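You operate a simulated robot arm through the tools that you are given. There is no shell and no other tool.

You are at the controls of a simulated robot arm. One attempt, no reset.

TASK
Shut the vice, slide the clamped brass sleeve onto the shaft and clamp the steel one instead.

Only the result counts: the job must be done as asked and must still hold three seconds after the hand-in. Knocking over, shifting, dropping, spilling or breaking anything else fails it.

THE ROBOT
A 6-joint arm with a fingered hand, fixed in place. Base frame: the origin is on the floor under the middle of its stand, x ahead of it, y to its left, z up. Readings come in cm, degrees, newtons and seconds.
With the tool pointing down near the work surface it reaches from about 50 to 96 cm from the base axis. Its first joint turns from -166.0 to 166.0 degrees. Payload 5 kg.
The tool frame sits at the grasp point between the pads (the TCP): z along the fingers, y along the line on which they close. The tips reach 4.3 cm beyond it. The gripper opens to 14.4 cm; its body begins 5 cm behind the TCP. The gripper is a hand of 5 fingers: y runs from the thumb to the fingers, the wrist lies at [-2.1, -13.3, -23.3] in the tool frame, and closing takes about 1.5 s.
Orientation is that of the tool frame in the base frame, as [roll, pitch, yaw] about the fixed x, y, z axes, in that order (R = Rz(yaw) Ry(pitch) Rx(roll)). With the fingers straight down and the wrist toward the robot, the tool's x, y and z point along [0, 1, 0], [1, 0, 0] and [0, 0, -1] of the base frame.

THE INTERFACE
- The arm moves only by the tool move_arm. Its argument "series" is a list that holds one entry, the list of rows, each a list of 6 numbers: the shift along the tool's x, y, z in cm, then the turn, a rotation vector about the tool's x, y, z in degrees. In form: [[[x, y, z, ax, ay, az], ...]]. A call has 1 to 20 rows; each row shifts and turns the commanded pose from where the row before left it, along the tool's axes as they then stand. "gripper" is the closure, from 0 (fully open) to 1 (shut), set as the call begins (left out, the last holds). Each row takes 0.2 s and may step no farther than 5 cm and 8.6 degrees from the row before; otherwise, or with a gripper value out of range, the whole call is refused. Where a pose cannot be reached the arm comes as near as it can. A force on the tool above 90 N (or 10 N above the force at the start of the call, whichever is more), or a blocked arm, ends the call early, and 0.2 s more pass. Each finger travels about 7.2 cm/s and halts on what it meets, pressing with about 23 N; the grip force reading is that of the motor and also rises with nothing between the fingers. The clock runs only during rows and for 0.2 s after the last one: add rows that do not move to give the fingers time. The reply holds the time, the measured pose of the TCP, the force on the tool along the base axes, the opening and the grip force, in the units named above and with some noise, with the torque about the TCP (base axes, N m) and any sound that the robot's microphone picked up.
- Cameras (640 x 400 px; columns grow to the right, rows downward): "scene" is fixed at [40.03, -65.08, 158.45]; the picture's right is [0.01, 1.00, 0.00], its down [-0.92, 0.01, -0.40] and it looks along [-0.40, 0.01, 0.92] (base axes); focal length 214 px, centre (320, 200). "wrist" rides on the gripper at [8.6, -10.8, -16.8] in the tool frame; the picture's right is [-0.80, 0.28, -0.53], its down [-0.54, -0.73, 0.42] and it looks along [-0.27, 0.63, 0.73] (tool axes); focal length 275 px, centre (320, 200).
- camera(camera): a new picture of that camera. No time passes.
- move_column(by): slides the trunk up (or, below 0, down) by that many cm; the arm rides with it, the base frame stays. It gives what a move gives, with no picture.
- move_fingers(index, middle, ring, little, thumb_bend, thumb_turn): sets how far each is bent, from 0 (flat) to 100 (curled in); at 30 the hand is open as for a grip, at 70 the pads meet at the TCP. One left out holds its place. A second passes; each finger stops where it meets its share of the squeeze, and holds until it gets a number again. A gripper value or a shape takes the hand back. It gives what a move gives, with no picture; readings hold the bend of each and the force on index, middle, ring, little, thumb and palm. thumb_turn goes from beside the hand (0) to across from the fingers (100), as for a grip.
- set_grasp(shape): the hand has 5 fingers and takes this shape, open, in about a second: jaw (thumb against the fingers, like two jaws); tri (thumb and two fingers); tip (a fingertip pinch); poke (one finger out to press); point (the index stretched); flat (the hand flat); cup (the hand cupped); fist (a fist). The gripper value then closes the fingers along that shape, each until it touches; the sizes above hold for jaw. It gives what a move gives, with no picture.
- point_at(camera, pixels): for up to 12 pixels [column, row] of the newest picture of that camera ("zoom" is the newest enlarged one), the place [x, y, z] in the base frame of the surface seen there, good to about 0.2 cm. No time passes.
- inspect(camera, box): a new picture of the part [left, top, right, bottom] of that camera's present view, enlarged. No time passes.
- job_done(): hands the job in; it is judged then, once.

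Leave the gripper open and the arm clear of the work at the hand-in unless told otherwise.

The tools are called after ">>>" as name(argument=value, ...) on one line, values as JSON. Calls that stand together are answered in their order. move_arm: Moves the arm, as the interface text tells. Its arguments: {"type":"object","properties":{"series":{"type":"array","items":{"type":"array","items":{"type":"array","items":{"type":"number"}}}},"gripper":{"type":"number"}},"required":["series"]} The other tools are called the same way: move_column (by) moves the trunk up or down; set_grasp (shape) gives the hand a shape; move_fingers (index, middle, ring, little, thumb_bend, thumb_turn) moves the fingers one by one; camera (camera) takes a picture; point_at (camera, pixels) gives the place of the surface under pixels of a picture; inspect (camera, box) takes an enlarged picture of a part of a camera's view; job_done () hands the job in.

At the start:

```text
time_s: 0.0
position: [5.32, -45.2, 125.83]
orientation: [180.0, 0.1, 90.0]
ft_force: [-0.3, -0.7, 0.8]
torque: [0.03, 0.01, -0.01]
grip_width: 14.34
grip_force: 0.2
shape: jaw
bend: [30.0, 30.0, 30.0, 30.0, 30.0, 98.0]
finger forces: [0.1, 0.0, 0.0, 0.0, 0.0, 0.0]
trunk travel left (down, up): [-52.5, 6.5]
```

scene: 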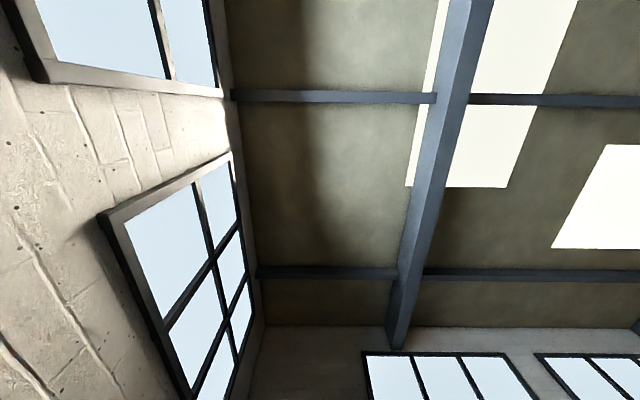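
wrist: 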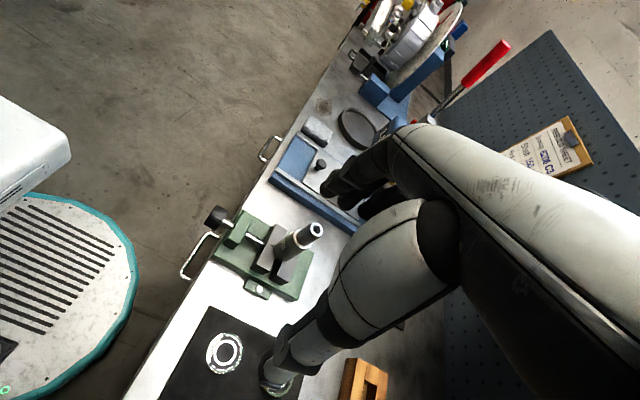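

The scene camera faces the ceiling, so it won't help. The wrist picture shows a bench with a green vice near (265,250), a dark mat with rings near (225,355), and a blue fixture. I'll take a fresh wrist picture and enlarge the parts that matter.

>>> camera(camera="wrist")

>>> inspect(camera="wrist", box=[160, 190, 400, 400])

>>> camera(camera="scene")

```text
taken
```

wrist: 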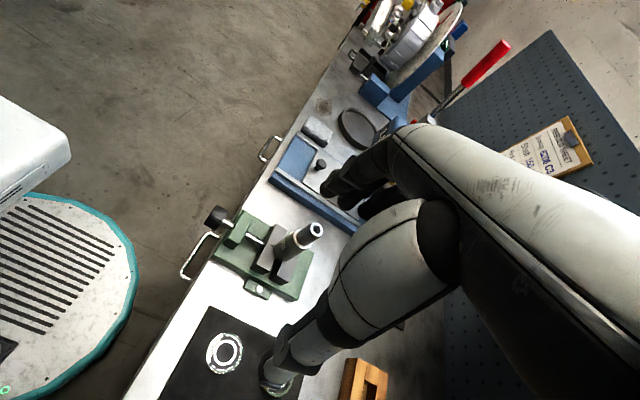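

```text
1.90 times, centred on (280, 295) of wrist
```

zoom: 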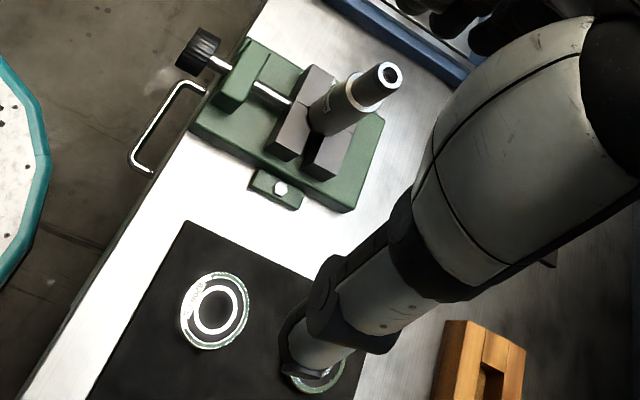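

```text
taken
```

scene: 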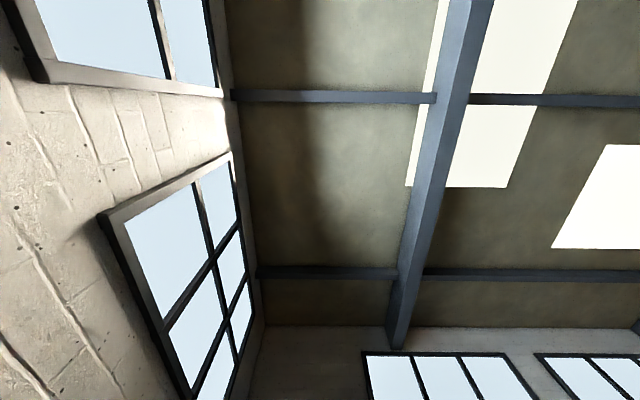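

Next I'll measure surface places: the vice, the clamped part, the rings on the mat, the bench, the wooden block and the blue fixture.

>>> point_at(camera="wrist", pixels=[[315, 228], [285, 250], [215, 215], [265, 290], [225, 353], [275, 388], [365, 380], [320, 165], [357, 128], [318, 132], [180, 320], [400, 90]])

>>> inspect(camera="wrist", box=[260, 90, 400, 230])

>>> inspect(camera="wrist", box=[320, 0, 520, 130])

```text
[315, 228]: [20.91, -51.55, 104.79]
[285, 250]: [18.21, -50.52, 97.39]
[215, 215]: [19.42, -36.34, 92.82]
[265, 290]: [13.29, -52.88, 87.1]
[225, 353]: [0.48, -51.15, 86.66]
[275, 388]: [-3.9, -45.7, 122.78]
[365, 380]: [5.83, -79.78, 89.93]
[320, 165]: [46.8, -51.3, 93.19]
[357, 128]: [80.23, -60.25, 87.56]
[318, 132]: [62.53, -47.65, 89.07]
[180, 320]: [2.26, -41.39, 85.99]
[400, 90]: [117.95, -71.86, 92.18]
```

```text
2.86 times, centred on (330, 160) of wrist
```

zoom: 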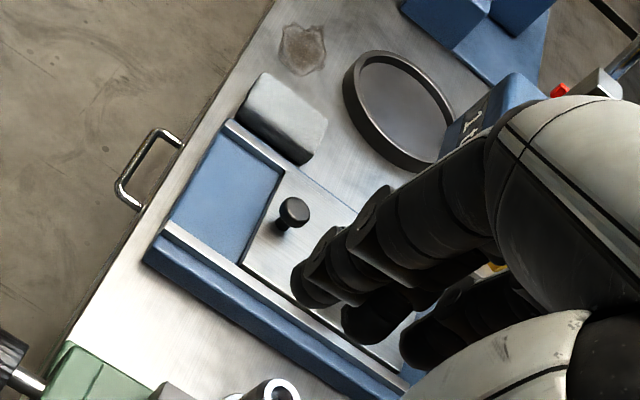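

```text
3.08 times, centred on (420, 65) of wrist
```

zoom: 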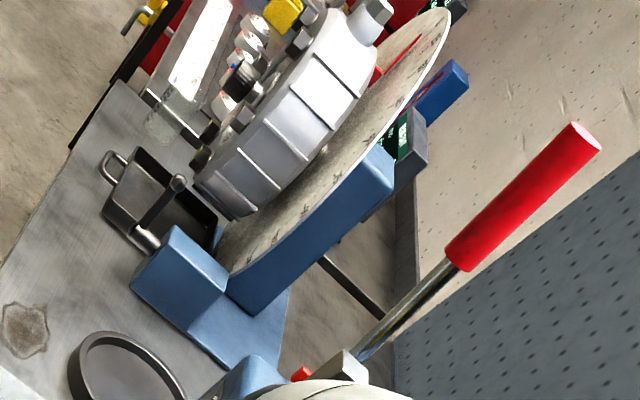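

The bench top is at about z 86. The vice sits around (18,-50) with its screw knob at (19,-36), and there are ring-shaped things on a mat near (0,-51). The thumb hides part of this, so I'll move back along base -x and a little up for a better view.

>>> move_arm(series=[[[0, -3, -1, 0, 0, 0], [0, -4, -1, 0, 0, 0], [0, -4, -1, 0, 0, 0], [0, -4, -1, 0, 0, 0], [0, -3, 0, 0, 0, 0], [0, 0, 0, 0, 0, 0]]])

>>> camera(camera="wrist")

```text
time_s: 1.4
position: [-10.15, -45.66, 127.88]
orientation: [-179.8, 0.1, 89.4]
ft_force: [0.7, -0.2, -0.1]
torque: [-0.01, 0.01, -0.01]
grip_width: 14.38
grip_force: 0.0
shape: jaw
bend: [30.0, 30.0, 30.0, 30.0, 30.0, 98.0]
finger forces: [0.0, 0.1, 0.0, 0.0, 0.0, 0.1]
out of reach, approached as far as the arm can: row 4, 5
trunk travel left (down, up): [-52.5, 6.5]
```

```text
taken
```

wrist: 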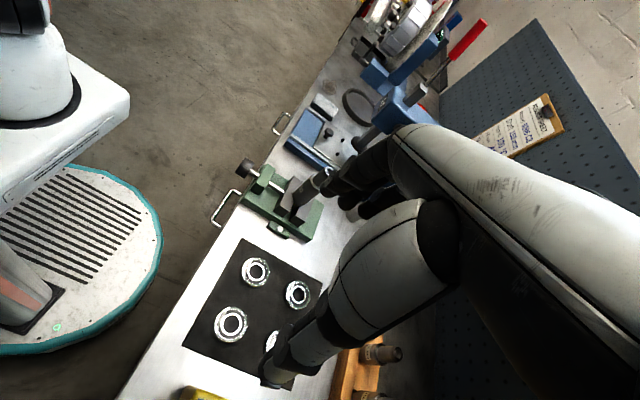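

Now I see four ring items on the mat, a wooden rack near (365,370) and something yellow at (200,393). I'll enlarge these.

>>> inspect(camera="wrist", box=[170, 230, 410, 400])

>>> point_at(camera="wrist", pixels=[[256, 271], [298, 294], [231, 324], [272, 341], [380, 352], [398, 354], [352, 375], [200, 395], [246, 168], [298, 210], [240, 240], [190, 345]])

>>> inspect(camera="wrist", box=[220, 60, 460, 240])

```text
2.35 times, centred on (290, 315) of wrist
```

zoom: 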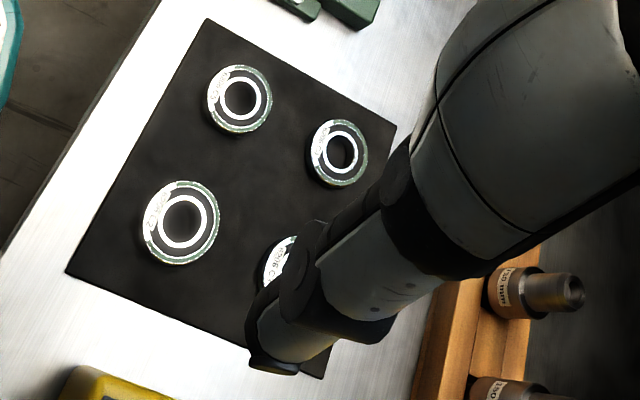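

```text
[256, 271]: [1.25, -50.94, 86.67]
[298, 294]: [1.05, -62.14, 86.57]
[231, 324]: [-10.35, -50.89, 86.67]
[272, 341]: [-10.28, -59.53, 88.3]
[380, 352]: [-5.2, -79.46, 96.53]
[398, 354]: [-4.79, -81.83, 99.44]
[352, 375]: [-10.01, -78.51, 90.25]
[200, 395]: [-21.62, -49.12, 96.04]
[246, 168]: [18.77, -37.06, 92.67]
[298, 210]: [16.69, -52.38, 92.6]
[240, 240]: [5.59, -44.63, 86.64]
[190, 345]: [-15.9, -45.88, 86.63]
```

```text
2.22 times, centred on (340, 150) of wrist
```

zoom: 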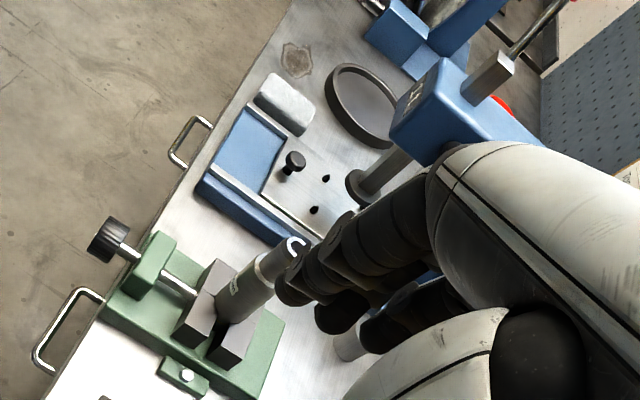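

The mat items look like ball bearings. The wooden rack at about (-5,-80) holds labelled cylinders, and a blue arbor press stands beyond. I need a clearer view of the vice, so I'll move forward and turn the hand so the wrist faces the robot, staying high.

>>> move_arm(series=[[[0, 4, 0, 0, 0, 0], [-2, 4, 0, 0, 0, 0], [-3, 4, 0, 0, 0, 0], [-3, 4, 0, 0, 0, 0], [-3, 4, 0, 0, 0, 0], [-2, 4, 0, 0, 0, 0], [0, 0, 0, 0, 0, 0]]])

>>> camera(camera="wrist")

```text
time_s: 3.0
position: [13.76, -58.77, 128.02]
orientation: [-179.9, 0.0, 89.9]
ft_force: [0.0, -0.7, -0.9]
torque: [0.0, 0.01, 0.0]
grip_width: 14.38
grip_force: 0.1
shape: jaw
bend: [30.0, 30.0, 30.0, 30.0, 30.0, 98.0]
finger forces: [0.1, 0.0, 0.1, 0.1, 0.0, 0.1]
trunk travel left (down, up): [-52.5, 6.5]
```

```text
taken
```

wrist: 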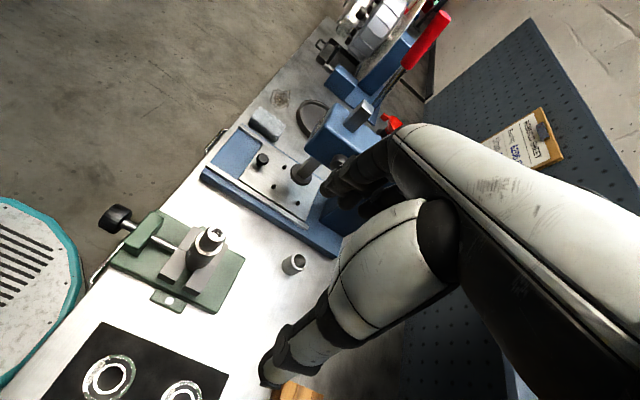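

A short hollow cylinder stands on the bench at (293,264), probably the steel sleeve. I'll enlarge the vice and that cylinder and measure them.

>>> inspect(camera="wrist", box=[90, 190, 330, 330])

>>> point_at(camera="wrist", pixels=[[293, 258], [293, 272], [211, 235], [200, 256], [175, 262], [215, 275], [118, 217], [155, 240], [262, 160], [300, 175], [180, 300], [280, 290]])

>>> inspect(camera="wrist", box=[200, 80, 420, 280])

```text
2.67 times, centred on (210, 260) of wrist
```

zoom: 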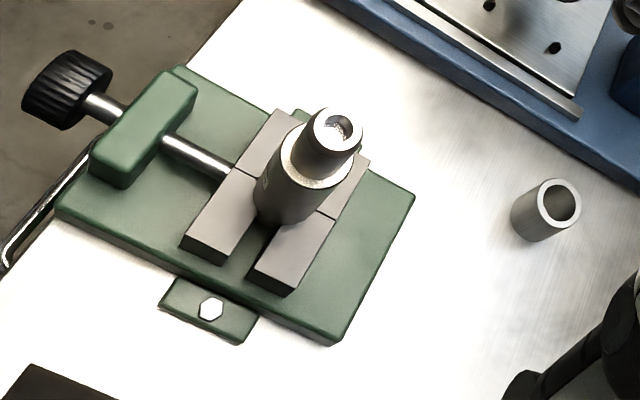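

```text
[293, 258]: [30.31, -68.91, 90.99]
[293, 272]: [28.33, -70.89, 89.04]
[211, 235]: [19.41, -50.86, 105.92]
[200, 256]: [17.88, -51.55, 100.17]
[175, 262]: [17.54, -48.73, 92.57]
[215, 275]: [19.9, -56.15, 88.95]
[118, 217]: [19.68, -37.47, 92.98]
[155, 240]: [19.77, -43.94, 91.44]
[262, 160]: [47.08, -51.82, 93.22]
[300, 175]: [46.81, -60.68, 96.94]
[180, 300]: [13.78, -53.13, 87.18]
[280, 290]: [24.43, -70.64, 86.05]
```

```text
2.00 times, centred on (310, 180) of wrist
```

zoom: 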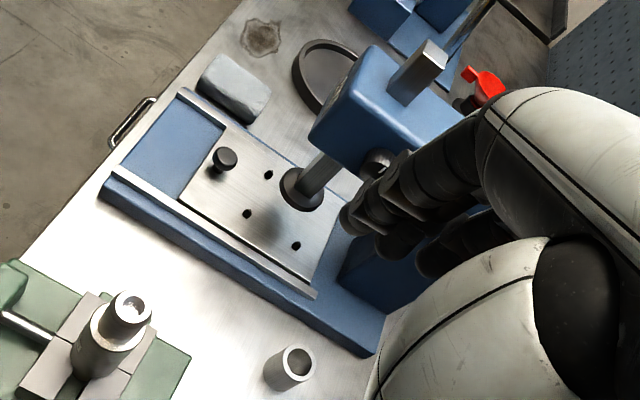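

The vice holds a stepped upright cylinder, smaller at the top and labelled lower down. A hollow cylinder stands at about (29.5,-70), top z 91. No brass sleeve is clear yet, so I'll survey more by turning the hand so the camera looks toward -y.

>>> move_arm(series=[[[0, 0, 0, 0, 0, 8.2], [0, 0, 0, 0, 0, 8.2], [0, 0, 0, 0, 0, 8.2], [0, 0, 0, 0, 0, 8.2], [0, 0, 0, 0, 0, 8.2], [0, 0, 0, 0, 0, 8.2], [0, 0, 0, 0, 0, 8.2], [0, 0, 0, 0, 0, 8.2], [0, 0, 0, 0, 0, 8.2], [0, 0, 0, 0, 0, 8.2], [0, 0, 0, 0, 0, 8.0], [0, 0, 0, 0, 0, 0]]])

>>> camera(camera="wrist")

```text
time_s: 5.6
position: [13.91, -58.75, 127.94]
orientation: [-180.0, 0.0, -0.1]
ft_force: [-0.2, -1.0, -0.7]
torque: [0.01, 0.01, 0.03]
grip_width: 14.4
grip_force: 0.1
shape: jaw
bend: [30.0, 30.0, 30.0, 30.0, 30.0, 98.0]
finger forces: [0.1, 0.1, 0.0, 0.0, 0.0, 0.1]
trunk travel left (down, up): [-52.5, 6.5]
```

```text
taken
```

wrist: 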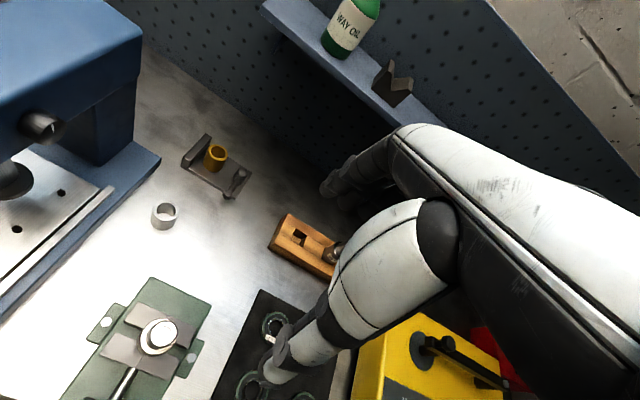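

The brass sleeve is at (214,158) in a small clamp fixture, and the steel sleeve is at (165,215). The vice therefore holds the shaft. I'll enlarge the clamp, sleeves and vice and measure them.

>>> inspect(camera="wrist", box=[140, 110, 280, 240])

>>> inspect(camera="wrist", box=[60, 260, 260, 400])

>>> point_at(camera="wrist", pixels=[[214, 153], [214, 166], [195, 150], [207, 135], [185, 160], [222, 182], [240, 175], [228, 195], [165, 210], [164, 224], [158, 335], [140, 350]])

```text
3.08 times, centred on (210, 175) of wrist
```

zoom: 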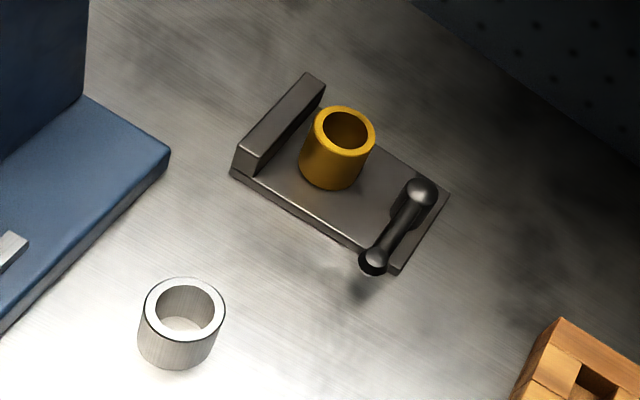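

```text
2.86 times, centred on (160, 330) of wrist
```

zoom: 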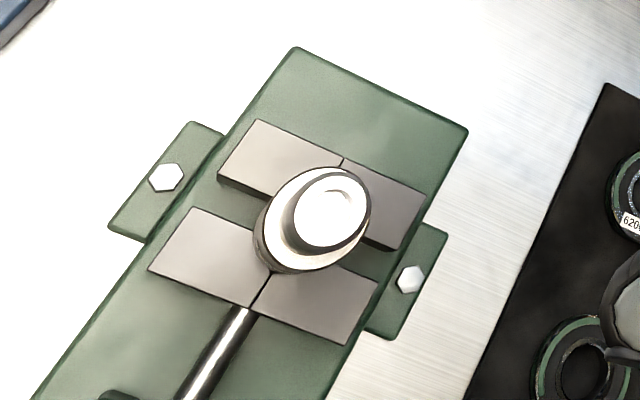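

```text
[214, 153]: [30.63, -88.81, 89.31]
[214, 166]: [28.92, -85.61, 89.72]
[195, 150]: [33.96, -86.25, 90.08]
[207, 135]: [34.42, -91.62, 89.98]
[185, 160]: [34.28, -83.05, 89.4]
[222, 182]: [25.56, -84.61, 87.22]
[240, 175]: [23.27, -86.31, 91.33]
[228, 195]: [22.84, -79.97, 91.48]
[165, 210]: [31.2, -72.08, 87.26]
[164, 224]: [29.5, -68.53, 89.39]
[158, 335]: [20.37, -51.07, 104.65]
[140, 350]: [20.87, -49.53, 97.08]
```

The clamp has a fixed jaw at x≈34, a brass sleeve at about (29.5,-87) and a black lever at (23,-86)→(22.8,-80). I need closer views of the vice, so I'll move the hand back toward the robot and lower, staying above the shaft top (z≈106).

>>> move_arm(series=[[[0.5, -3, 1, 0, 0, 0], [0.5, -4, 2, 0, 0, 0], [0.5, -4, 2, 0, 0, 0], [0.5, -3, 2, 0, 0, 0], [0.5, -1.5, 1, 0, 0, 0], [0, 0, 0, 0, 0, 0]]])

>>> camera(camera="wrist")

```text
time_s: 7.0
position: [16.35, -43.28, 119.82]
orientation: [-180.0, 0.0, 0.0]
ft_force: [-0.7, 0.1, -0.5]
torque: [0.01, 0.0, -0.05]
grip_width: 14.4
grip_force: 0.1
shape: jaw
bend: [30.0, 30.0, 30.0, 30.0, 30.0, 98.0]
finger forces: [0.1, 0.0, 0.1, 0.0, 0.1, 0.0]
trunk travel left (down, up): [-52.5, 6.5]
```

```text
taken
```

wrist: 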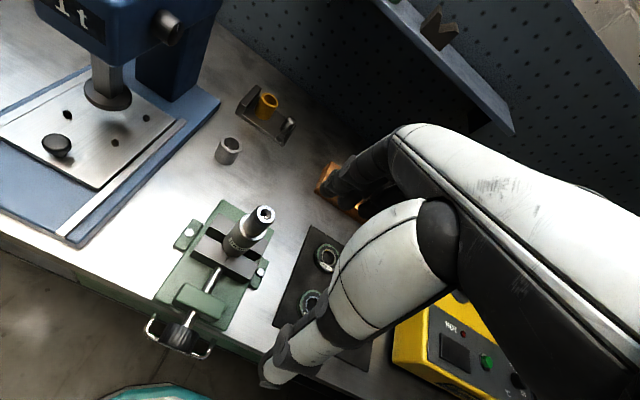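

Good, the whole vice is visible now. I'll enlarge the vice and the clamp.

>>> inspect(camera="wrist", box=[140, 195, 290, 365])

>>> point_at(camera="zoom", pixels=[[450, 60], [410, 120], [300, 200], [470, 230], [280, 230], [215, 190], [440, 300], [220, 340], [340, 260], [170, 380], [110, 330], [280, 330]])

>>> inspect(camera="wrist", box=[200, 75, 310, 175])

>>> point_at(camera="zoom", pixels=[[390, 130], [400, 180], [310, 90], [260, 200], [370, 230], [470, 300], [550, 260], [160, 300], [165, 360], [490, 250], [440, 230], [330, 200]])

```text
2.35 times, centred on (215, 280) of wrist
```

zoom: 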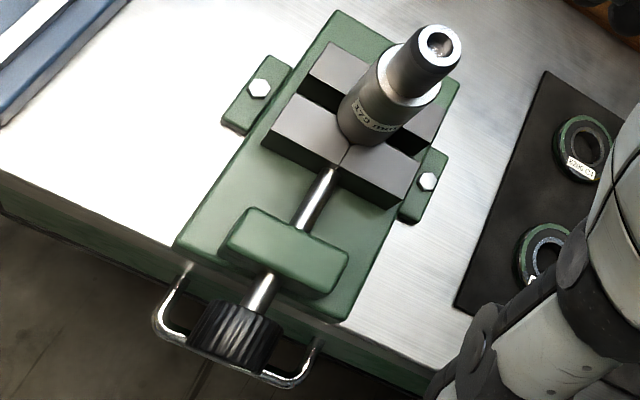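

```text
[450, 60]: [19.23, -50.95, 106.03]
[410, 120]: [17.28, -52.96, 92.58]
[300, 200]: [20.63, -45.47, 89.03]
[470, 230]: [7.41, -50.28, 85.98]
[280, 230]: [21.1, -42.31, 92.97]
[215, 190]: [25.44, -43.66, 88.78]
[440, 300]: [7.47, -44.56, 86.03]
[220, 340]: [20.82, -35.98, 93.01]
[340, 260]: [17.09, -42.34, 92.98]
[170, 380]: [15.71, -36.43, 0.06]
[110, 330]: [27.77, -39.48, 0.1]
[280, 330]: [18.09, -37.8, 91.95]
```

```text
4.00 times, centred on (255, 125) of wrist
```

zoom: 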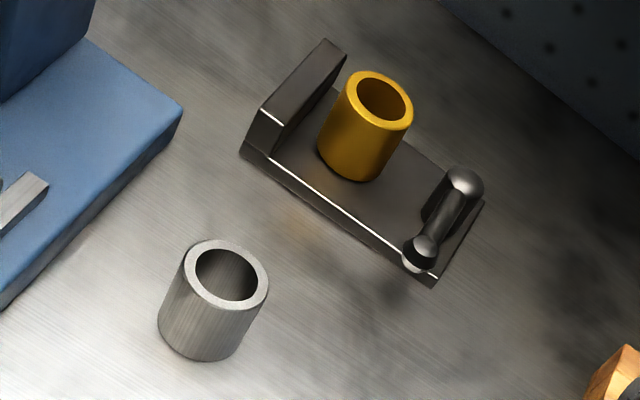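

```text
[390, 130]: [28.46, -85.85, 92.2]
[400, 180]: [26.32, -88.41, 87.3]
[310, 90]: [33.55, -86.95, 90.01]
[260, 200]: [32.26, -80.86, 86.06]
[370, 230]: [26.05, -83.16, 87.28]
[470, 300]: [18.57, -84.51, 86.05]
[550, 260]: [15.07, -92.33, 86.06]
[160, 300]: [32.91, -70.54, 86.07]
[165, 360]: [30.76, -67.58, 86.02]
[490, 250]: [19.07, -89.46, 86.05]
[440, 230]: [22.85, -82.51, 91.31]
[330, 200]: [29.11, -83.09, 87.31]
```

The vice's V-jaws hold the shaft (marked "17.5 mm"?), and the screw runs to a knurled black knob near (19.5,-37,93). The clamp needs a closer look, but first I'll check the shelf and pegboard behind it as hazards.

>>> point_at(camera="wrist", pixels=[[440, 60], [480, 110], [505, 120], [440, 30], [340, 60], [300, 100], [180, 25], [160, 90], [320, 180], [350, 205], [430, 330], [400, 370]])

>>> inspect(camera="wrist", box=[160, 200, 300, 300])

```text
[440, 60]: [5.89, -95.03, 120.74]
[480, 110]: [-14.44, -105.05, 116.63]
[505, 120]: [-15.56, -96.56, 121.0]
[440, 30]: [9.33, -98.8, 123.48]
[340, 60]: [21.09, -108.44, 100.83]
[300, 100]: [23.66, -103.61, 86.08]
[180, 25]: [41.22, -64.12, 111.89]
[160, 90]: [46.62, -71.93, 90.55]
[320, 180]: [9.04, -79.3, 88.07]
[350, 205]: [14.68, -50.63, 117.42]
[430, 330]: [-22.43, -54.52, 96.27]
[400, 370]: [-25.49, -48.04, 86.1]
```

```text
4.00 times, centred on (230, 250) of wrist
```

zoom: 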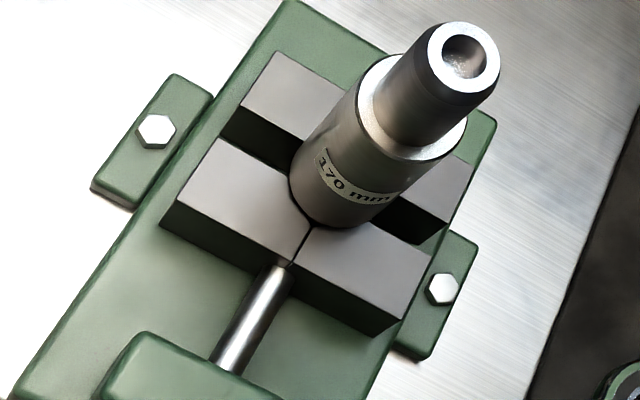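

The shaft reads "170 mm" and has a thinner upper part that the sleeve slides over. The shelf edge is at y≈-95, z≈121. I'll move toward the clamp for a close view, staying above everything (tips at z≈102).

>>> move_arm(series=[[[0, 4, 0, 0, 0, 0], [0, 4.5, 0, 0, 0, 0], [0.4, 4.5, 0, 0, 0, 0], [0.5, 4.5, 0, 0, 0, 0], [0.5, 4.5, 2, 0, 0, 0], [0.5, 4.5, 4, 0, 0, 0], [0.4, 4, 4, 0, 0, 0], [0, 1.5, 3, 0, 0, 0], [0, 0, 0, 0, 0, 0]]])

>>> camera(camera="wrist")

```text
refused: row 6 steps farther than a row can; nothing moved
```

```text
taken
```

wrist: 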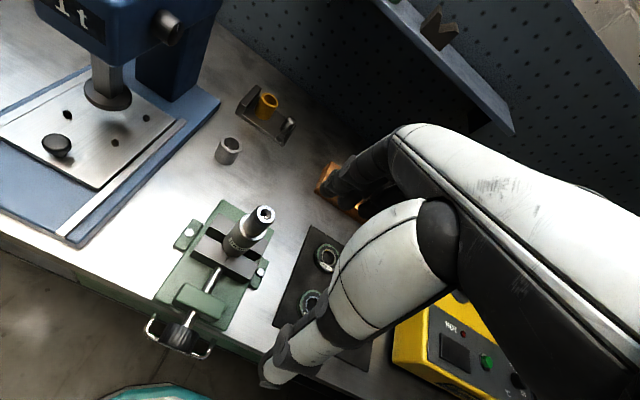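

Row 6 was too long a step. I'll repeat with shorter steps.

>>> move_arm(series=[[[0, 4, 0, 0, 0, 0], [0, 4.5, 0, 0, 0, 0], [0.4, 4.5, 0, 0, 0, 0], [0.5, 4.5, 0, 0, 0, 0], [0.5, 4.5, 1.5, 0, 0, 0], [0.5, 3.5, 3, 0, 0, 0], [0.4, 3, 3.5, 0, 0, 0], [0, 2, 3.5, 0, 0, 0], [0, 1, 2, 0, 0, 0], [0, 0, 0, 0, 0, 0]]])

>>> camera(camera="wrist")

```text
time_s: 9.2
position: [18.74, -74.65, 106.48]
orientation: [180.0, 0.0, -0.1]
ft_force: [0.8, -0.8, 0.2]
torque: [0.07, -0.01, -0.01]
grip_width: 14.41
grip_force: 0.0
shape: jaw
bend: [30.0, 30.0, 30.0, 30.0, 30.0, 98.0]
finger forces: [0.1, 0.1, 0.0, 0.1, 0.0, 0.0]
trunk travel left (down, up): [-52.5, 6.5]
```

```text
taken
```

wrist: 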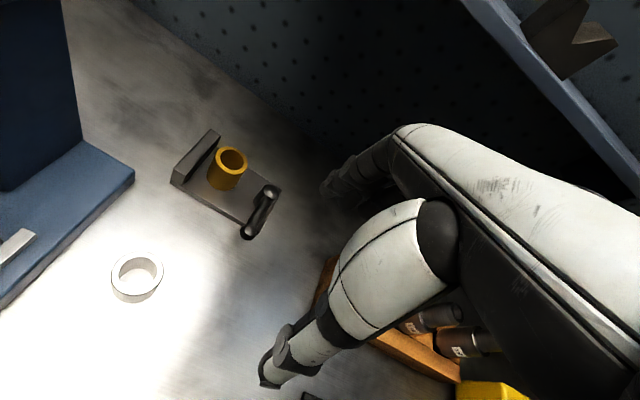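

>>> inspect(camera="wrist", box=[160, 120, 300, 250])

>>> point_at(camera="zoom", pixels=[[215, 40], [60, 195], [140, 110], [160, 175], [150, 200], [270, 140], [370, 165], [310, 90], [490, 235], [395, 370], [450, 290], [540, 290]])

>>> inspect(camera="wrist", box=[90, 230, 190, 320])

>>> point_at(camera="zoom", pixels=[[300, 110], [140, 220], [470, 210], [300, 350], [310, 200], [170, 290], [440, 290], [310, 420]])

```text
3.08 times, centred on (230, 185) of wrist
```

zoom: 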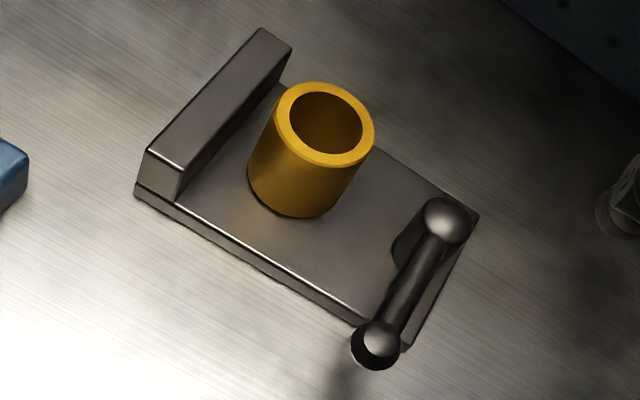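

```text
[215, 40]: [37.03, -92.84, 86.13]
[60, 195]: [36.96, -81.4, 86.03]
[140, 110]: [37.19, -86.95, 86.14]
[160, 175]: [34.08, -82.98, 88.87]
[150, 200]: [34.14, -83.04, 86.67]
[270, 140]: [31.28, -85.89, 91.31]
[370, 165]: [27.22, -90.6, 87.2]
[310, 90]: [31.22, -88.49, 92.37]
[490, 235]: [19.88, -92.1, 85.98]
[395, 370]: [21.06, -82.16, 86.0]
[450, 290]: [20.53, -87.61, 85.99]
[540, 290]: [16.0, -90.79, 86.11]
```

```text
4.44 times, centred on (140, 275) of wrist
```

zoom: 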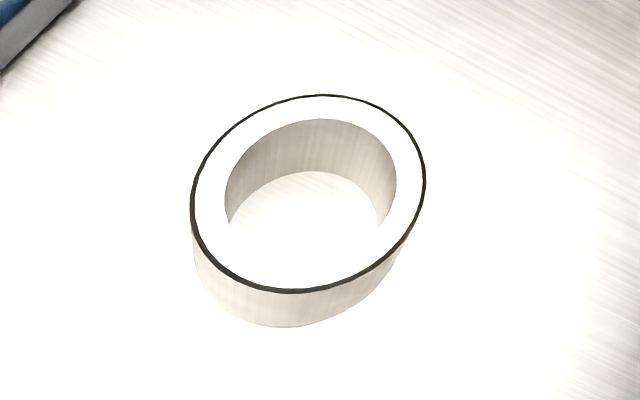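

```text
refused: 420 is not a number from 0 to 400
```

I'll enlarge the lever and the sleeve foot further to understand the clamp mechanism.

>>> inspect(camera="wrist", box=[225, 165, 305, 245])

>>> point_at(camera="zoom", pixels=[[310, 120], [330, 135], [300, 200], [240, 290], [215, 330], [265, 180], [240, 190], [270, 300], [100, 50], [160, 160], [340, 230], [360, 80]])

>>> inspect(camera="wrist", box=[165, 125, 255, 215])

>>> point_at(camera="zoom", pixels=[[200, 170], [240, 190], [280, 320], [370, 110], [360, 180], [460, 90], [520, 190], [400, 220], [330, 300], [420, 330], [120, 240], [330, 60]])

```text
5.00 times, centred on (265, 205) of wrist
```

zoom: 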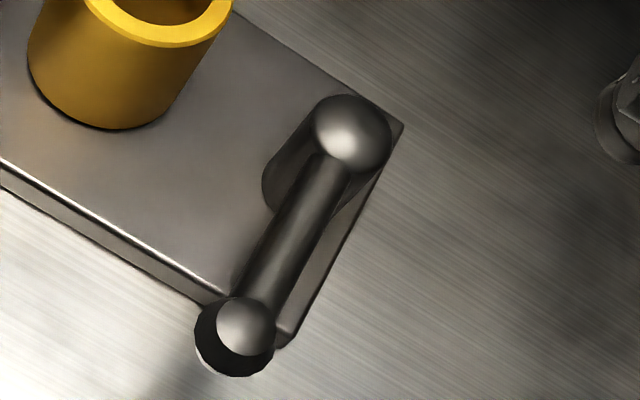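

```text
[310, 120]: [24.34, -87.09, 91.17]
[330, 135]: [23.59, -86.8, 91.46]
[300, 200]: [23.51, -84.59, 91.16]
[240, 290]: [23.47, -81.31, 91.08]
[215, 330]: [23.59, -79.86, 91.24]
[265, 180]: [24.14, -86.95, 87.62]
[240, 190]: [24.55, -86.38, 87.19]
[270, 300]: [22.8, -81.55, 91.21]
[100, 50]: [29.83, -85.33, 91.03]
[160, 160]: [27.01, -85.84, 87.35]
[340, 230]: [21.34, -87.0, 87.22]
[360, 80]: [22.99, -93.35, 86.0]
```

```text
4.44 times, centred on (210, 170) of wrist
```

zoom: 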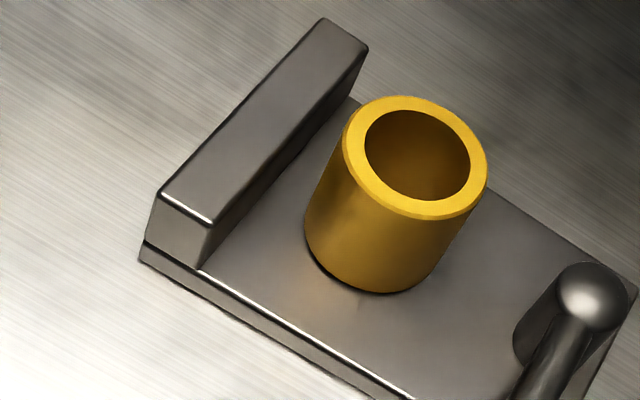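

```text
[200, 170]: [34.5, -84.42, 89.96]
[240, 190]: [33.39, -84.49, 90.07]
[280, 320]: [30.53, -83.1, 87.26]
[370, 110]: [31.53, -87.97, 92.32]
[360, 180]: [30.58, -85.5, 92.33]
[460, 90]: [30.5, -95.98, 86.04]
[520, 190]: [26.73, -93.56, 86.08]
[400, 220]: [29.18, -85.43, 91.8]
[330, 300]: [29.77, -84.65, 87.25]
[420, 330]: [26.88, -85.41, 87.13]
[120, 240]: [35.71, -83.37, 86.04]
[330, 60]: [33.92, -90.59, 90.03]
```

The lever is a vertical post at about (23.4,-87.2) with an arm along +y and a ball end at (23.5,-79.8,91), so it swings about a vertical axis. Next I'll look straight down at the vice to see how far it is open. I'll put the camera right above it, which shows at about pixel (120,358).

>>> move_arm(series=[[[-1.5, -2.5, -0.6, 0, 0, 0], [-1.5, -2.5, -0.6, 0, 0, 0], [-1.5, -2.5, -0.6, 0, 0, 0], [-1.5, -2.5, -0.6, 0, 0, 0], [-1.5, -2, 0, 0, 0, 0], [-0.5, -0.6, 0, 0, 0, 0], [0, 0, 0, 0, 0, 0]]])

>>> inspect(camera="wrist", box=[40, 270, 240, 400])

```text
time_s: 10.8
position: [10.68, -62.05, 108.8]
orientation: [179.9, 0.0, -0.1]
ft_force: [-0.6, 0.7, 0.5]
torque: [0.0, -0.03, -0.01]
grip_width: 14.38
grip_force: 0.0
shape: jaw
bend: [30.0, 30.0, 30.0, 30.0, 30.0, 98.0]
finger forces: [0.1, 0.0, 0.0, 0.1, 0.1, 0.1]
trunk travel left (down, up): [-52.5, 6.5]
```

```text
3.08 times, centred on (140, 335) of wrist
```

zoom: 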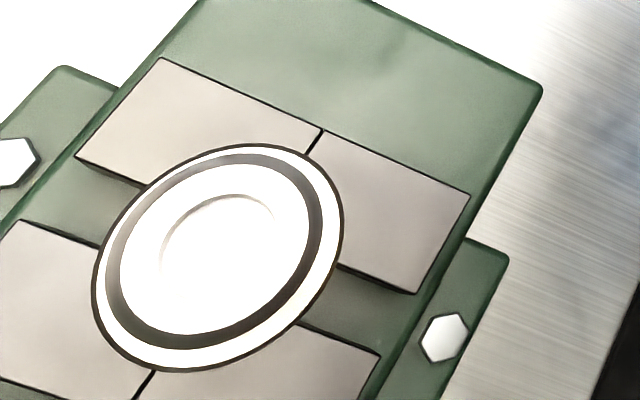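

I'll measure the jaw faces, shaft and shoulder from this overhead view.

>>> point_at(camera="zoom", pixels=[[400, 275], [405, 290], [120, 168], [350, 345], [60, 240], [465, 200], [165, 65], [215, 250], [225, 150], [110, 300], [335, 215], [185, 362]])

>>> point_at(camera="wrist", pixels=[[100, 350], [120, 358], [90, 330], [130, 330], [150, 318], [60, 380], [80, 395], [120, 395], [175, 300], [105, 365], [140, 322], [165, 350]])

>>> camera(camera="wrist")

```text
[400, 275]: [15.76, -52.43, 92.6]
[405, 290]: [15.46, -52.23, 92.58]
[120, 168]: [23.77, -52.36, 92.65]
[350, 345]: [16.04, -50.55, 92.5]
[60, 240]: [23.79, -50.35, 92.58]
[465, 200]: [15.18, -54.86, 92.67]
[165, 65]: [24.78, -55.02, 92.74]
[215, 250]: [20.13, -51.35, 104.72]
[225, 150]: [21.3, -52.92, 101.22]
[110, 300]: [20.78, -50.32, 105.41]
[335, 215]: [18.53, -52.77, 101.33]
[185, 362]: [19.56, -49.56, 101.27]
```

```text
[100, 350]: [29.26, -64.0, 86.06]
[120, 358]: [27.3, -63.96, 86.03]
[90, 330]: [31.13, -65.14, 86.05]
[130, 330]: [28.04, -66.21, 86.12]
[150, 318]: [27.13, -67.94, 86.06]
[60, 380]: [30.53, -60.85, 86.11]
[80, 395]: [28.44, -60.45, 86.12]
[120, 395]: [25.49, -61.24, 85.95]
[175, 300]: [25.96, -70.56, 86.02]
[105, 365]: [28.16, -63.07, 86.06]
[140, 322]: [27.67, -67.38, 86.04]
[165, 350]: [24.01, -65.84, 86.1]
```

```text
taken
```

wrist: 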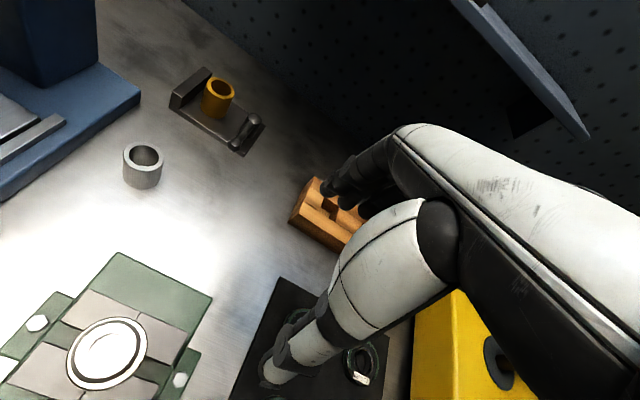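

The jaw faces are at y≈-52.3 (fixed) and -50.4 (moving), and the shaft centre is about (20,-51.4) with its shoulder at z≈101.3 and top at z≈106. Now I want a good view of the knob. I'll rise, then turn back to yaw 90 and move toward the knob side.

>>> move_arm(series=[[[0, 0, -4, 0, 0, 0], [0, 0, -4, 0, 0, 0], [0, -2, -3, 0, 0, -8.2], [0, -2, -2, 0, 0, -8.2], [0, -1, 0, 0, 0, -8.2], [0, 0, 0, 0, 0, -8.2], [0, 0, 0, 0, 0, -8.2], [0, 0, 0, 0, 0, -8.2], [0, 0, 0, 0, 0, -8.2], [0, 0, 0, 0, 0, -8.2], [0, 0, 0, 0, 0, -8.2], [0, 0, 0, 0, 0, -8.2], [0, 0, 0, 0, 0, -8.0], [0, 0, 0, 0, 0, 0]]])

>>> camera(camera="wrist")

```text
time_s: 13.8
position: [10.07, -57.18, 121.71]
orientation: [180.0, 0.0, 89.9]
ft_force: [0.5, 0.2, 0.4]
torque: [0.08, -0.01, 0.0]
grip_width: 14.41
grip_force: 0.1
shape: jaw
bend: [30.0, 30.0, 30.0, 30.0, 30.0, 98.0]
finger forces: [0.0, 0.1, 0.0, 0.1, 0.1, 0.1]
trunk travel left (down, up): [-52.5, 6.5]
```

```text
taken
```

wrist: 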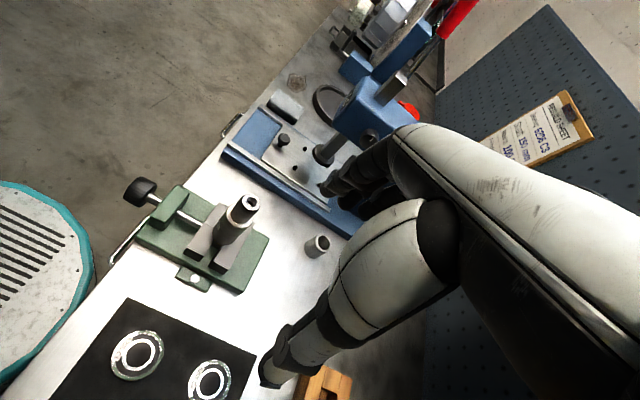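

The clipboard shows a "REBUILD SHEET". I'll read it and look at the vice from here.

>>> inspect(camera="wrist", box=[470, 80, 600, 170])

>>> inspect(camera="wrist", box=[110, 165, 280, 300])

>>> point_at(camera="wrist", pixels=[[133, 183], [147, 185], [132, 195], [147, 197], [139, 203], [158, 199], [165, 205], [172, 212], [205, 245], [195, 232], [180, 218], [137, 190]])

```text
4.44 times, centred on (535, 125) of wrist
```

zoom: 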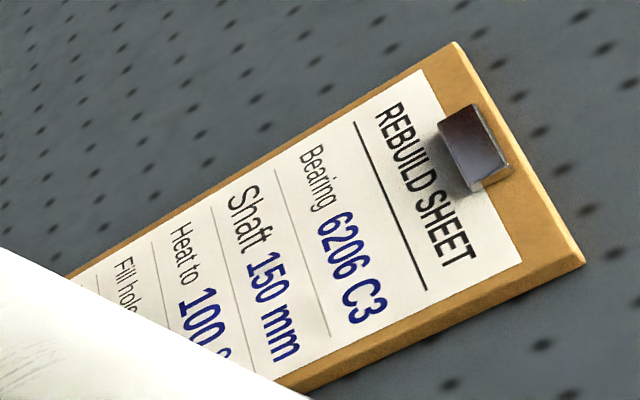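

```text
2.96 times, centred on (195, 232) of wrist
```

zoom: 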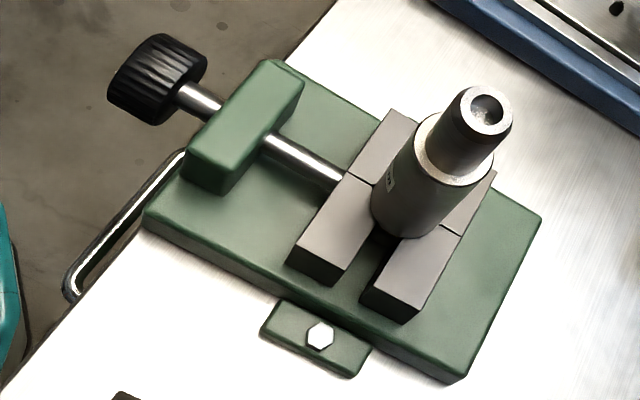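

```text
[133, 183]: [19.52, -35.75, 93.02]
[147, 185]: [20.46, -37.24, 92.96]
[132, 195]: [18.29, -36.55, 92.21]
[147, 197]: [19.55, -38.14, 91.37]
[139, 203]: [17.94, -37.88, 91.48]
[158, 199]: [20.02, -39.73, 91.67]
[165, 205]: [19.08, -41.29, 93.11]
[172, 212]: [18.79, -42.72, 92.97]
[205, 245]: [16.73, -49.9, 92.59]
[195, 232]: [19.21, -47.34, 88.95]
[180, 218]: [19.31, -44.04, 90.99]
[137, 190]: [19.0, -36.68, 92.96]
```

The sheet belongs to other work on this bench. The knob is centred at about (20,-36.8,91) with radius about 2, and the support block behind it is at y -41 to -43. I'll zoom on the knob and the bench handle beneath it before planning the grip.

>>> inspect(camera="wrist", box=[100, 165, 200, 275])

>>> point_at(camera="zoom", pixels=[[310, 30], [270, 85], [210, 60], [225, 100], [245, 50], [355, 100], [290, 180], [200, 270], [140, 330], [420, 100], [380, 180], [300, 250]])

>>> set_grasp(shape="tri")

>>> camera(camera="wrist")

```text
3.64 times, centred on (150, 220) of wrist
```

zoom: 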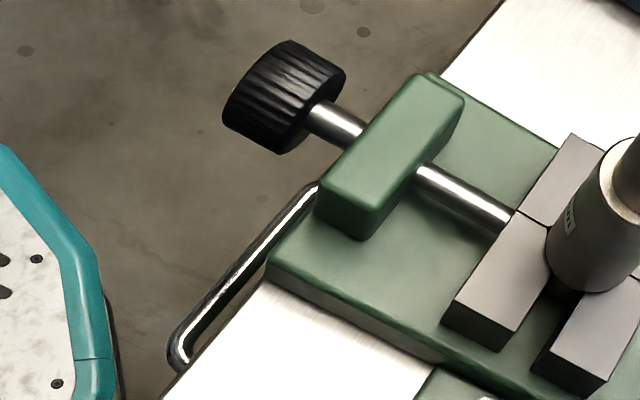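

```text
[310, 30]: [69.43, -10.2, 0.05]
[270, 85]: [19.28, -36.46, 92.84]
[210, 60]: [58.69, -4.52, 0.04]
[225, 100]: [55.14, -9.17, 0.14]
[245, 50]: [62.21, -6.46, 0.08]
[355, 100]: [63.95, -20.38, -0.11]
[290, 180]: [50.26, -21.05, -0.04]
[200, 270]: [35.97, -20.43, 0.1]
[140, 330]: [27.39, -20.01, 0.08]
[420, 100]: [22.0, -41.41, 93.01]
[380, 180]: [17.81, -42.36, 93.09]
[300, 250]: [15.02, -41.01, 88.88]
```

```text
time_s: 14.7
position: [10.12, -57.31, 121.88]
orientation: [-180.0, 0.0, 90.1]
ft_force: [0.1, 0.0, 0.6]
torque: [-0.03, -0.03, 0.0]
grip_width: 14.37
grip_force: 0.1
shape: tri
bend: [30.0, 30.0, 99.0, 99.0, 30.0, 98.0]
finger forces: [0.1, 0.0, 0.0, 0.0, 0.1, 0.0]
trunk travel left (down, up): [-52.5, 6.5]
```

```text
taken
```

wrist: 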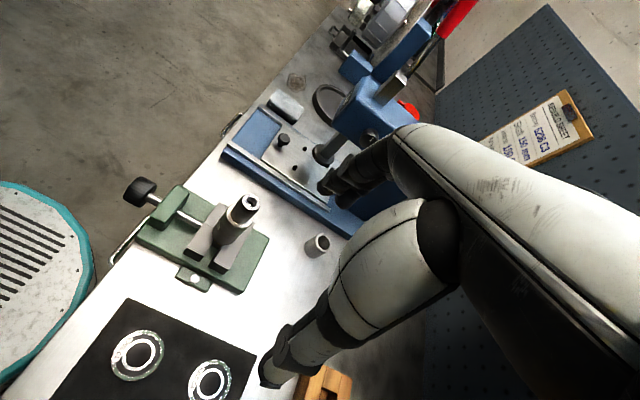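

In "tri" the index and middle stay out on the camera side (tool +x), while ring and little are curled. I'll move over the knob at a safe height (yaw 90, fingers closing along base x) to see whether the arm reaches there.

>>> move_arm(series=[[[4, 0, 0, 0, 0, 0], [4, 0, 0, 0, 0, 0], [4, 1, 0, 0, 0, 0], [4, 2, 0, 0, 0, 0], [3, 2, 1, 0, 0, 0], [1, 2, 3, 0, 0, 0], [0, 2, 3, 0, 0, 0], [0, 0, 0, 0, 0, 0]]])

>>> camera(camera="wrist")

```text
time_s: 16.5
position: [19.02, -37.32, 114.9]
orientation: [180.0, -0.1, 89.9]
ft_force: [0.0, 0.6, 1.3]
torque: [-0.01, -0.01, -0.03]
grip_width: 14.37
grip_force: 0.0
shape: tri
bend: [30.0, 30.0, 99.0, 99.0, 30.0, 98.0]
finger forces: [0.1, 0.0, 0.1, 0.1, 0.1, 0.0]
trunk travel left (down, up): [-52.5, 6.5]
```

```text
taken
```

wrist: 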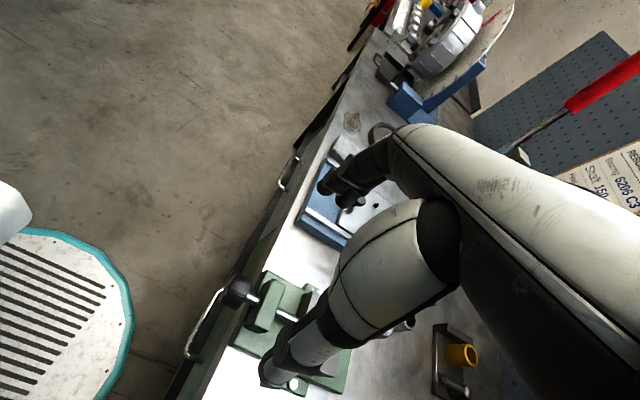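

The arm reaches here. I'll measure the fingertip and thumb positions relative to the TCP and re-measure the knob at about (237,291).

>>> inspect(camera="wrist", box=[180, 250, 340, 400])

>>> point_at(camera="wrist", pixels=[[325, 183], [345, 203], [360, 190], [268, 378], [290, 345], [238, 287], [230, 295], [245, 285], [260, 298], [228, 283], [385, 165], [345, 290]])

>>> inspect(camera="wrist", box=[300, 120, 420, 220])

```text
2.67 times, centred on (260, 325) of wrist
```

zoom: 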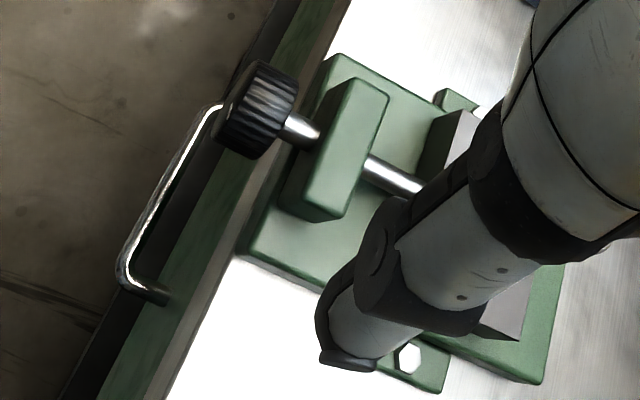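

```text
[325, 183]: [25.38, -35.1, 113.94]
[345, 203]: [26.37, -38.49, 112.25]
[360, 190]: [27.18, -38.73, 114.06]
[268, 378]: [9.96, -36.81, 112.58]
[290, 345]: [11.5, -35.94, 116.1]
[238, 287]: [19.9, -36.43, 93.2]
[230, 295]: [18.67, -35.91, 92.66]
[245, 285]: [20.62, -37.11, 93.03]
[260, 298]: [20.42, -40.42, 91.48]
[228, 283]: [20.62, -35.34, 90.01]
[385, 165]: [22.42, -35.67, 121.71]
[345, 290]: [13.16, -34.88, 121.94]
```

```text
4.00 times, centred on (360, 170) of wrist
```

zoom: 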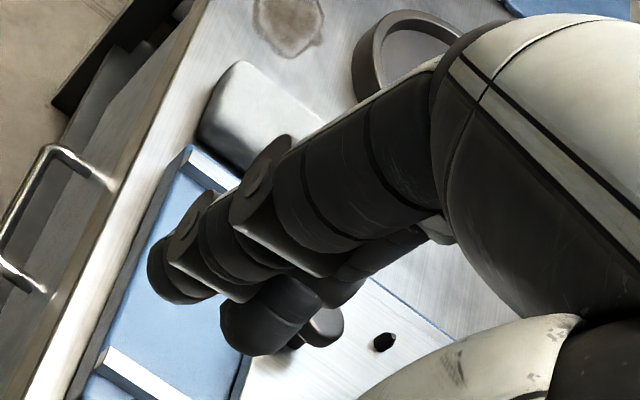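

The fingertips sit at tool y≈+6.5/+7 (index and middle, x≈±1.2) and the thumb at y≈-9, all around z+1…+4. I'll check how high the bench handle below the knob is, at about wrist pixel (206,317).

>>> point_at(camera="wrist", pixels=[[206, 317], [207, 316], [205, 319], [193, 340], [190, 352], [219, 291], [215, 300], [199, 362], [231, 265], [250, 330], [240, 350], [225, 300]])

>>> inspect(camera="wrist", box=[180, 260, 270, 370])

>>> point_at(camera="zoom", pixels=[[205, 130], [230, 100], [160, 210], [130, 280], [175, 320], [270, 60], [330, 50], [345, 110], [400, 120], [245, 230], [290, 230], [300, 110]])

```text
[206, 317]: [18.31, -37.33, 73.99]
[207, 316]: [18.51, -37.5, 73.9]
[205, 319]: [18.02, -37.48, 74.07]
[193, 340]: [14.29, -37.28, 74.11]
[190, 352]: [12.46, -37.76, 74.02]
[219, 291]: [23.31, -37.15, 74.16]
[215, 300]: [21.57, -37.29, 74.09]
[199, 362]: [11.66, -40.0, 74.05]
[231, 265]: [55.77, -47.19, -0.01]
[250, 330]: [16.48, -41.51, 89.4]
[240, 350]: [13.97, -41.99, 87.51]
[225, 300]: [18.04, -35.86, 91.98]
```

```text
3.64 times, centred on (225, 315) of wrist
```

zoom: 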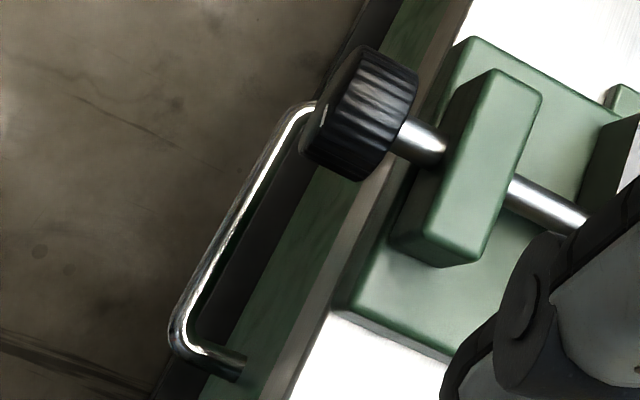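

```text
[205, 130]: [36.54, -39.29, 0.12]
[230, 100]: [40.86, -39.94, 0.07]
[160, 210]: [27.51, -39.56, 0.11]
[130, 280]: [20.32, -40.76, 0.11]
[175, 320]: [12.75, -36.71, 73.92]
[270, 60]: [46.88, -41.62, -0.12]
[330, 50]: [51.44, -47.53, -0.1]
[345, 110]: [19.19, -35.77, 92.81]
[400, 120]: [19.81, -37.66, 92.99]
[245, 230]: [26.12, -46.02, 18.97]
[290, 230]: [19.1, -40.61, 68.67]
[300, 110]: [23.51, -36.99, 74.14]
```

The handle bar is at z 74, well below. My plan is to grip the knob from above with thumb and two fingers and turn it clockwise as seen from its free end, so its top moves toward -x. I'll first tilt the hand 35° toward +x at a safe spot so I have turning range.

>>> move_arm(series=[[[0.2, 2, 2, 0, 0, 0], [0.2, 2, 3, 0, 0, 0], [0.2, 2, 3, 0, 0, 0], [0, 1.9, 3, 0, 0, 0], [0, 0, 0, 7, 0, 0], [0, 0, 0, 7, 0, 0], [0, 0, 0, 7, 0, 0], [0, 0, 0, 7, 0, 0], [0, 0, 0, 7, 0, 0], [0, 0, 0, 0, 0, 0]]])

>>> camera(camera="wrist")

```text
time_s: 18.7
position: [26.98, -36.77, 103.82]
orientation: [-144.8, 0.0, 89.9]
ft_force: [-0.7, -0.4, -0.3]
torque: [0.0, 0.03, 0.03]
grip_width: 14.42
grip_force: 0.0
shape: tri
bend: [30.0, 30.0, 99.0, 99.0, 30.0, 98.0]
finger forces: [0.0, 0.0, 0.1, 0.0, 0.0, 0.0]
trunk travel left (down, up): [-52.5, 6.5]
```

```text
taken
```

wrist: 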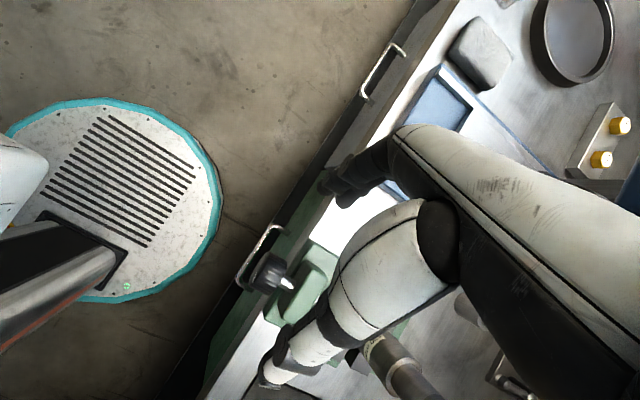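

The tilt is done and the knob is at (272,272) in view. I'll slide along the tool axis so the TCP lands on the knob axis at (20,-36.8,91.1), with the hand open.

>>> move_arm(series=[[[0, 0.8, 2.5, 0, 0, 0], [0, 0.78, 3, 0, 0, 0], [0, 0, 3, 0, 0, 0], [0, 0, 3, 0, 0, 0], [0, 0, 2, 0, 0, 0], [0, 0, 0.9, 0, 0, 0], [0, 0, 0, 0, 0, 0]]])

>>> camera(camera="wrist")

```text
time_s: 20.1
position: [21.3, -37.28, 92.26]
orientation: [-146.2, 1.4, 90.1]
ft_force: [45.9, 10.6, 37.2]
torque: [-1.59, -0.45, 2.07]
grip_width: 14.38
grip_force: 0.1
shape: tri
bend: [30.0, 30.0, 100.0, 99.0, 30.0, 98.0]
finger forces: [0.0, 0.0, 61.6, 0.1, 0.1, 0.0]
trunk travel left (down, up): [-52.5, 6.5]
stopped in row 7: the force on the tool passed its limit at 101 N (the readings are from after the stop); the commanded pose is now the measured one
```

```text
taken
```

wrist: 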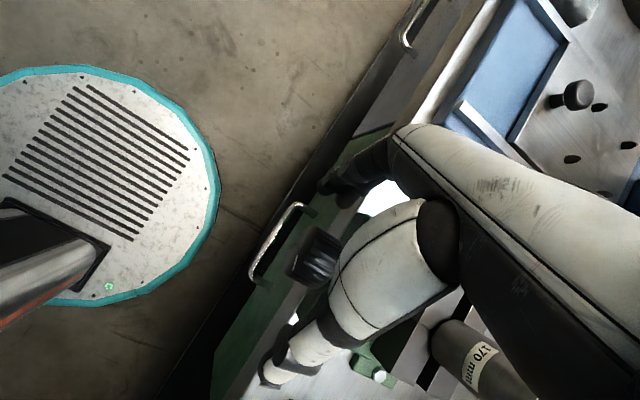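

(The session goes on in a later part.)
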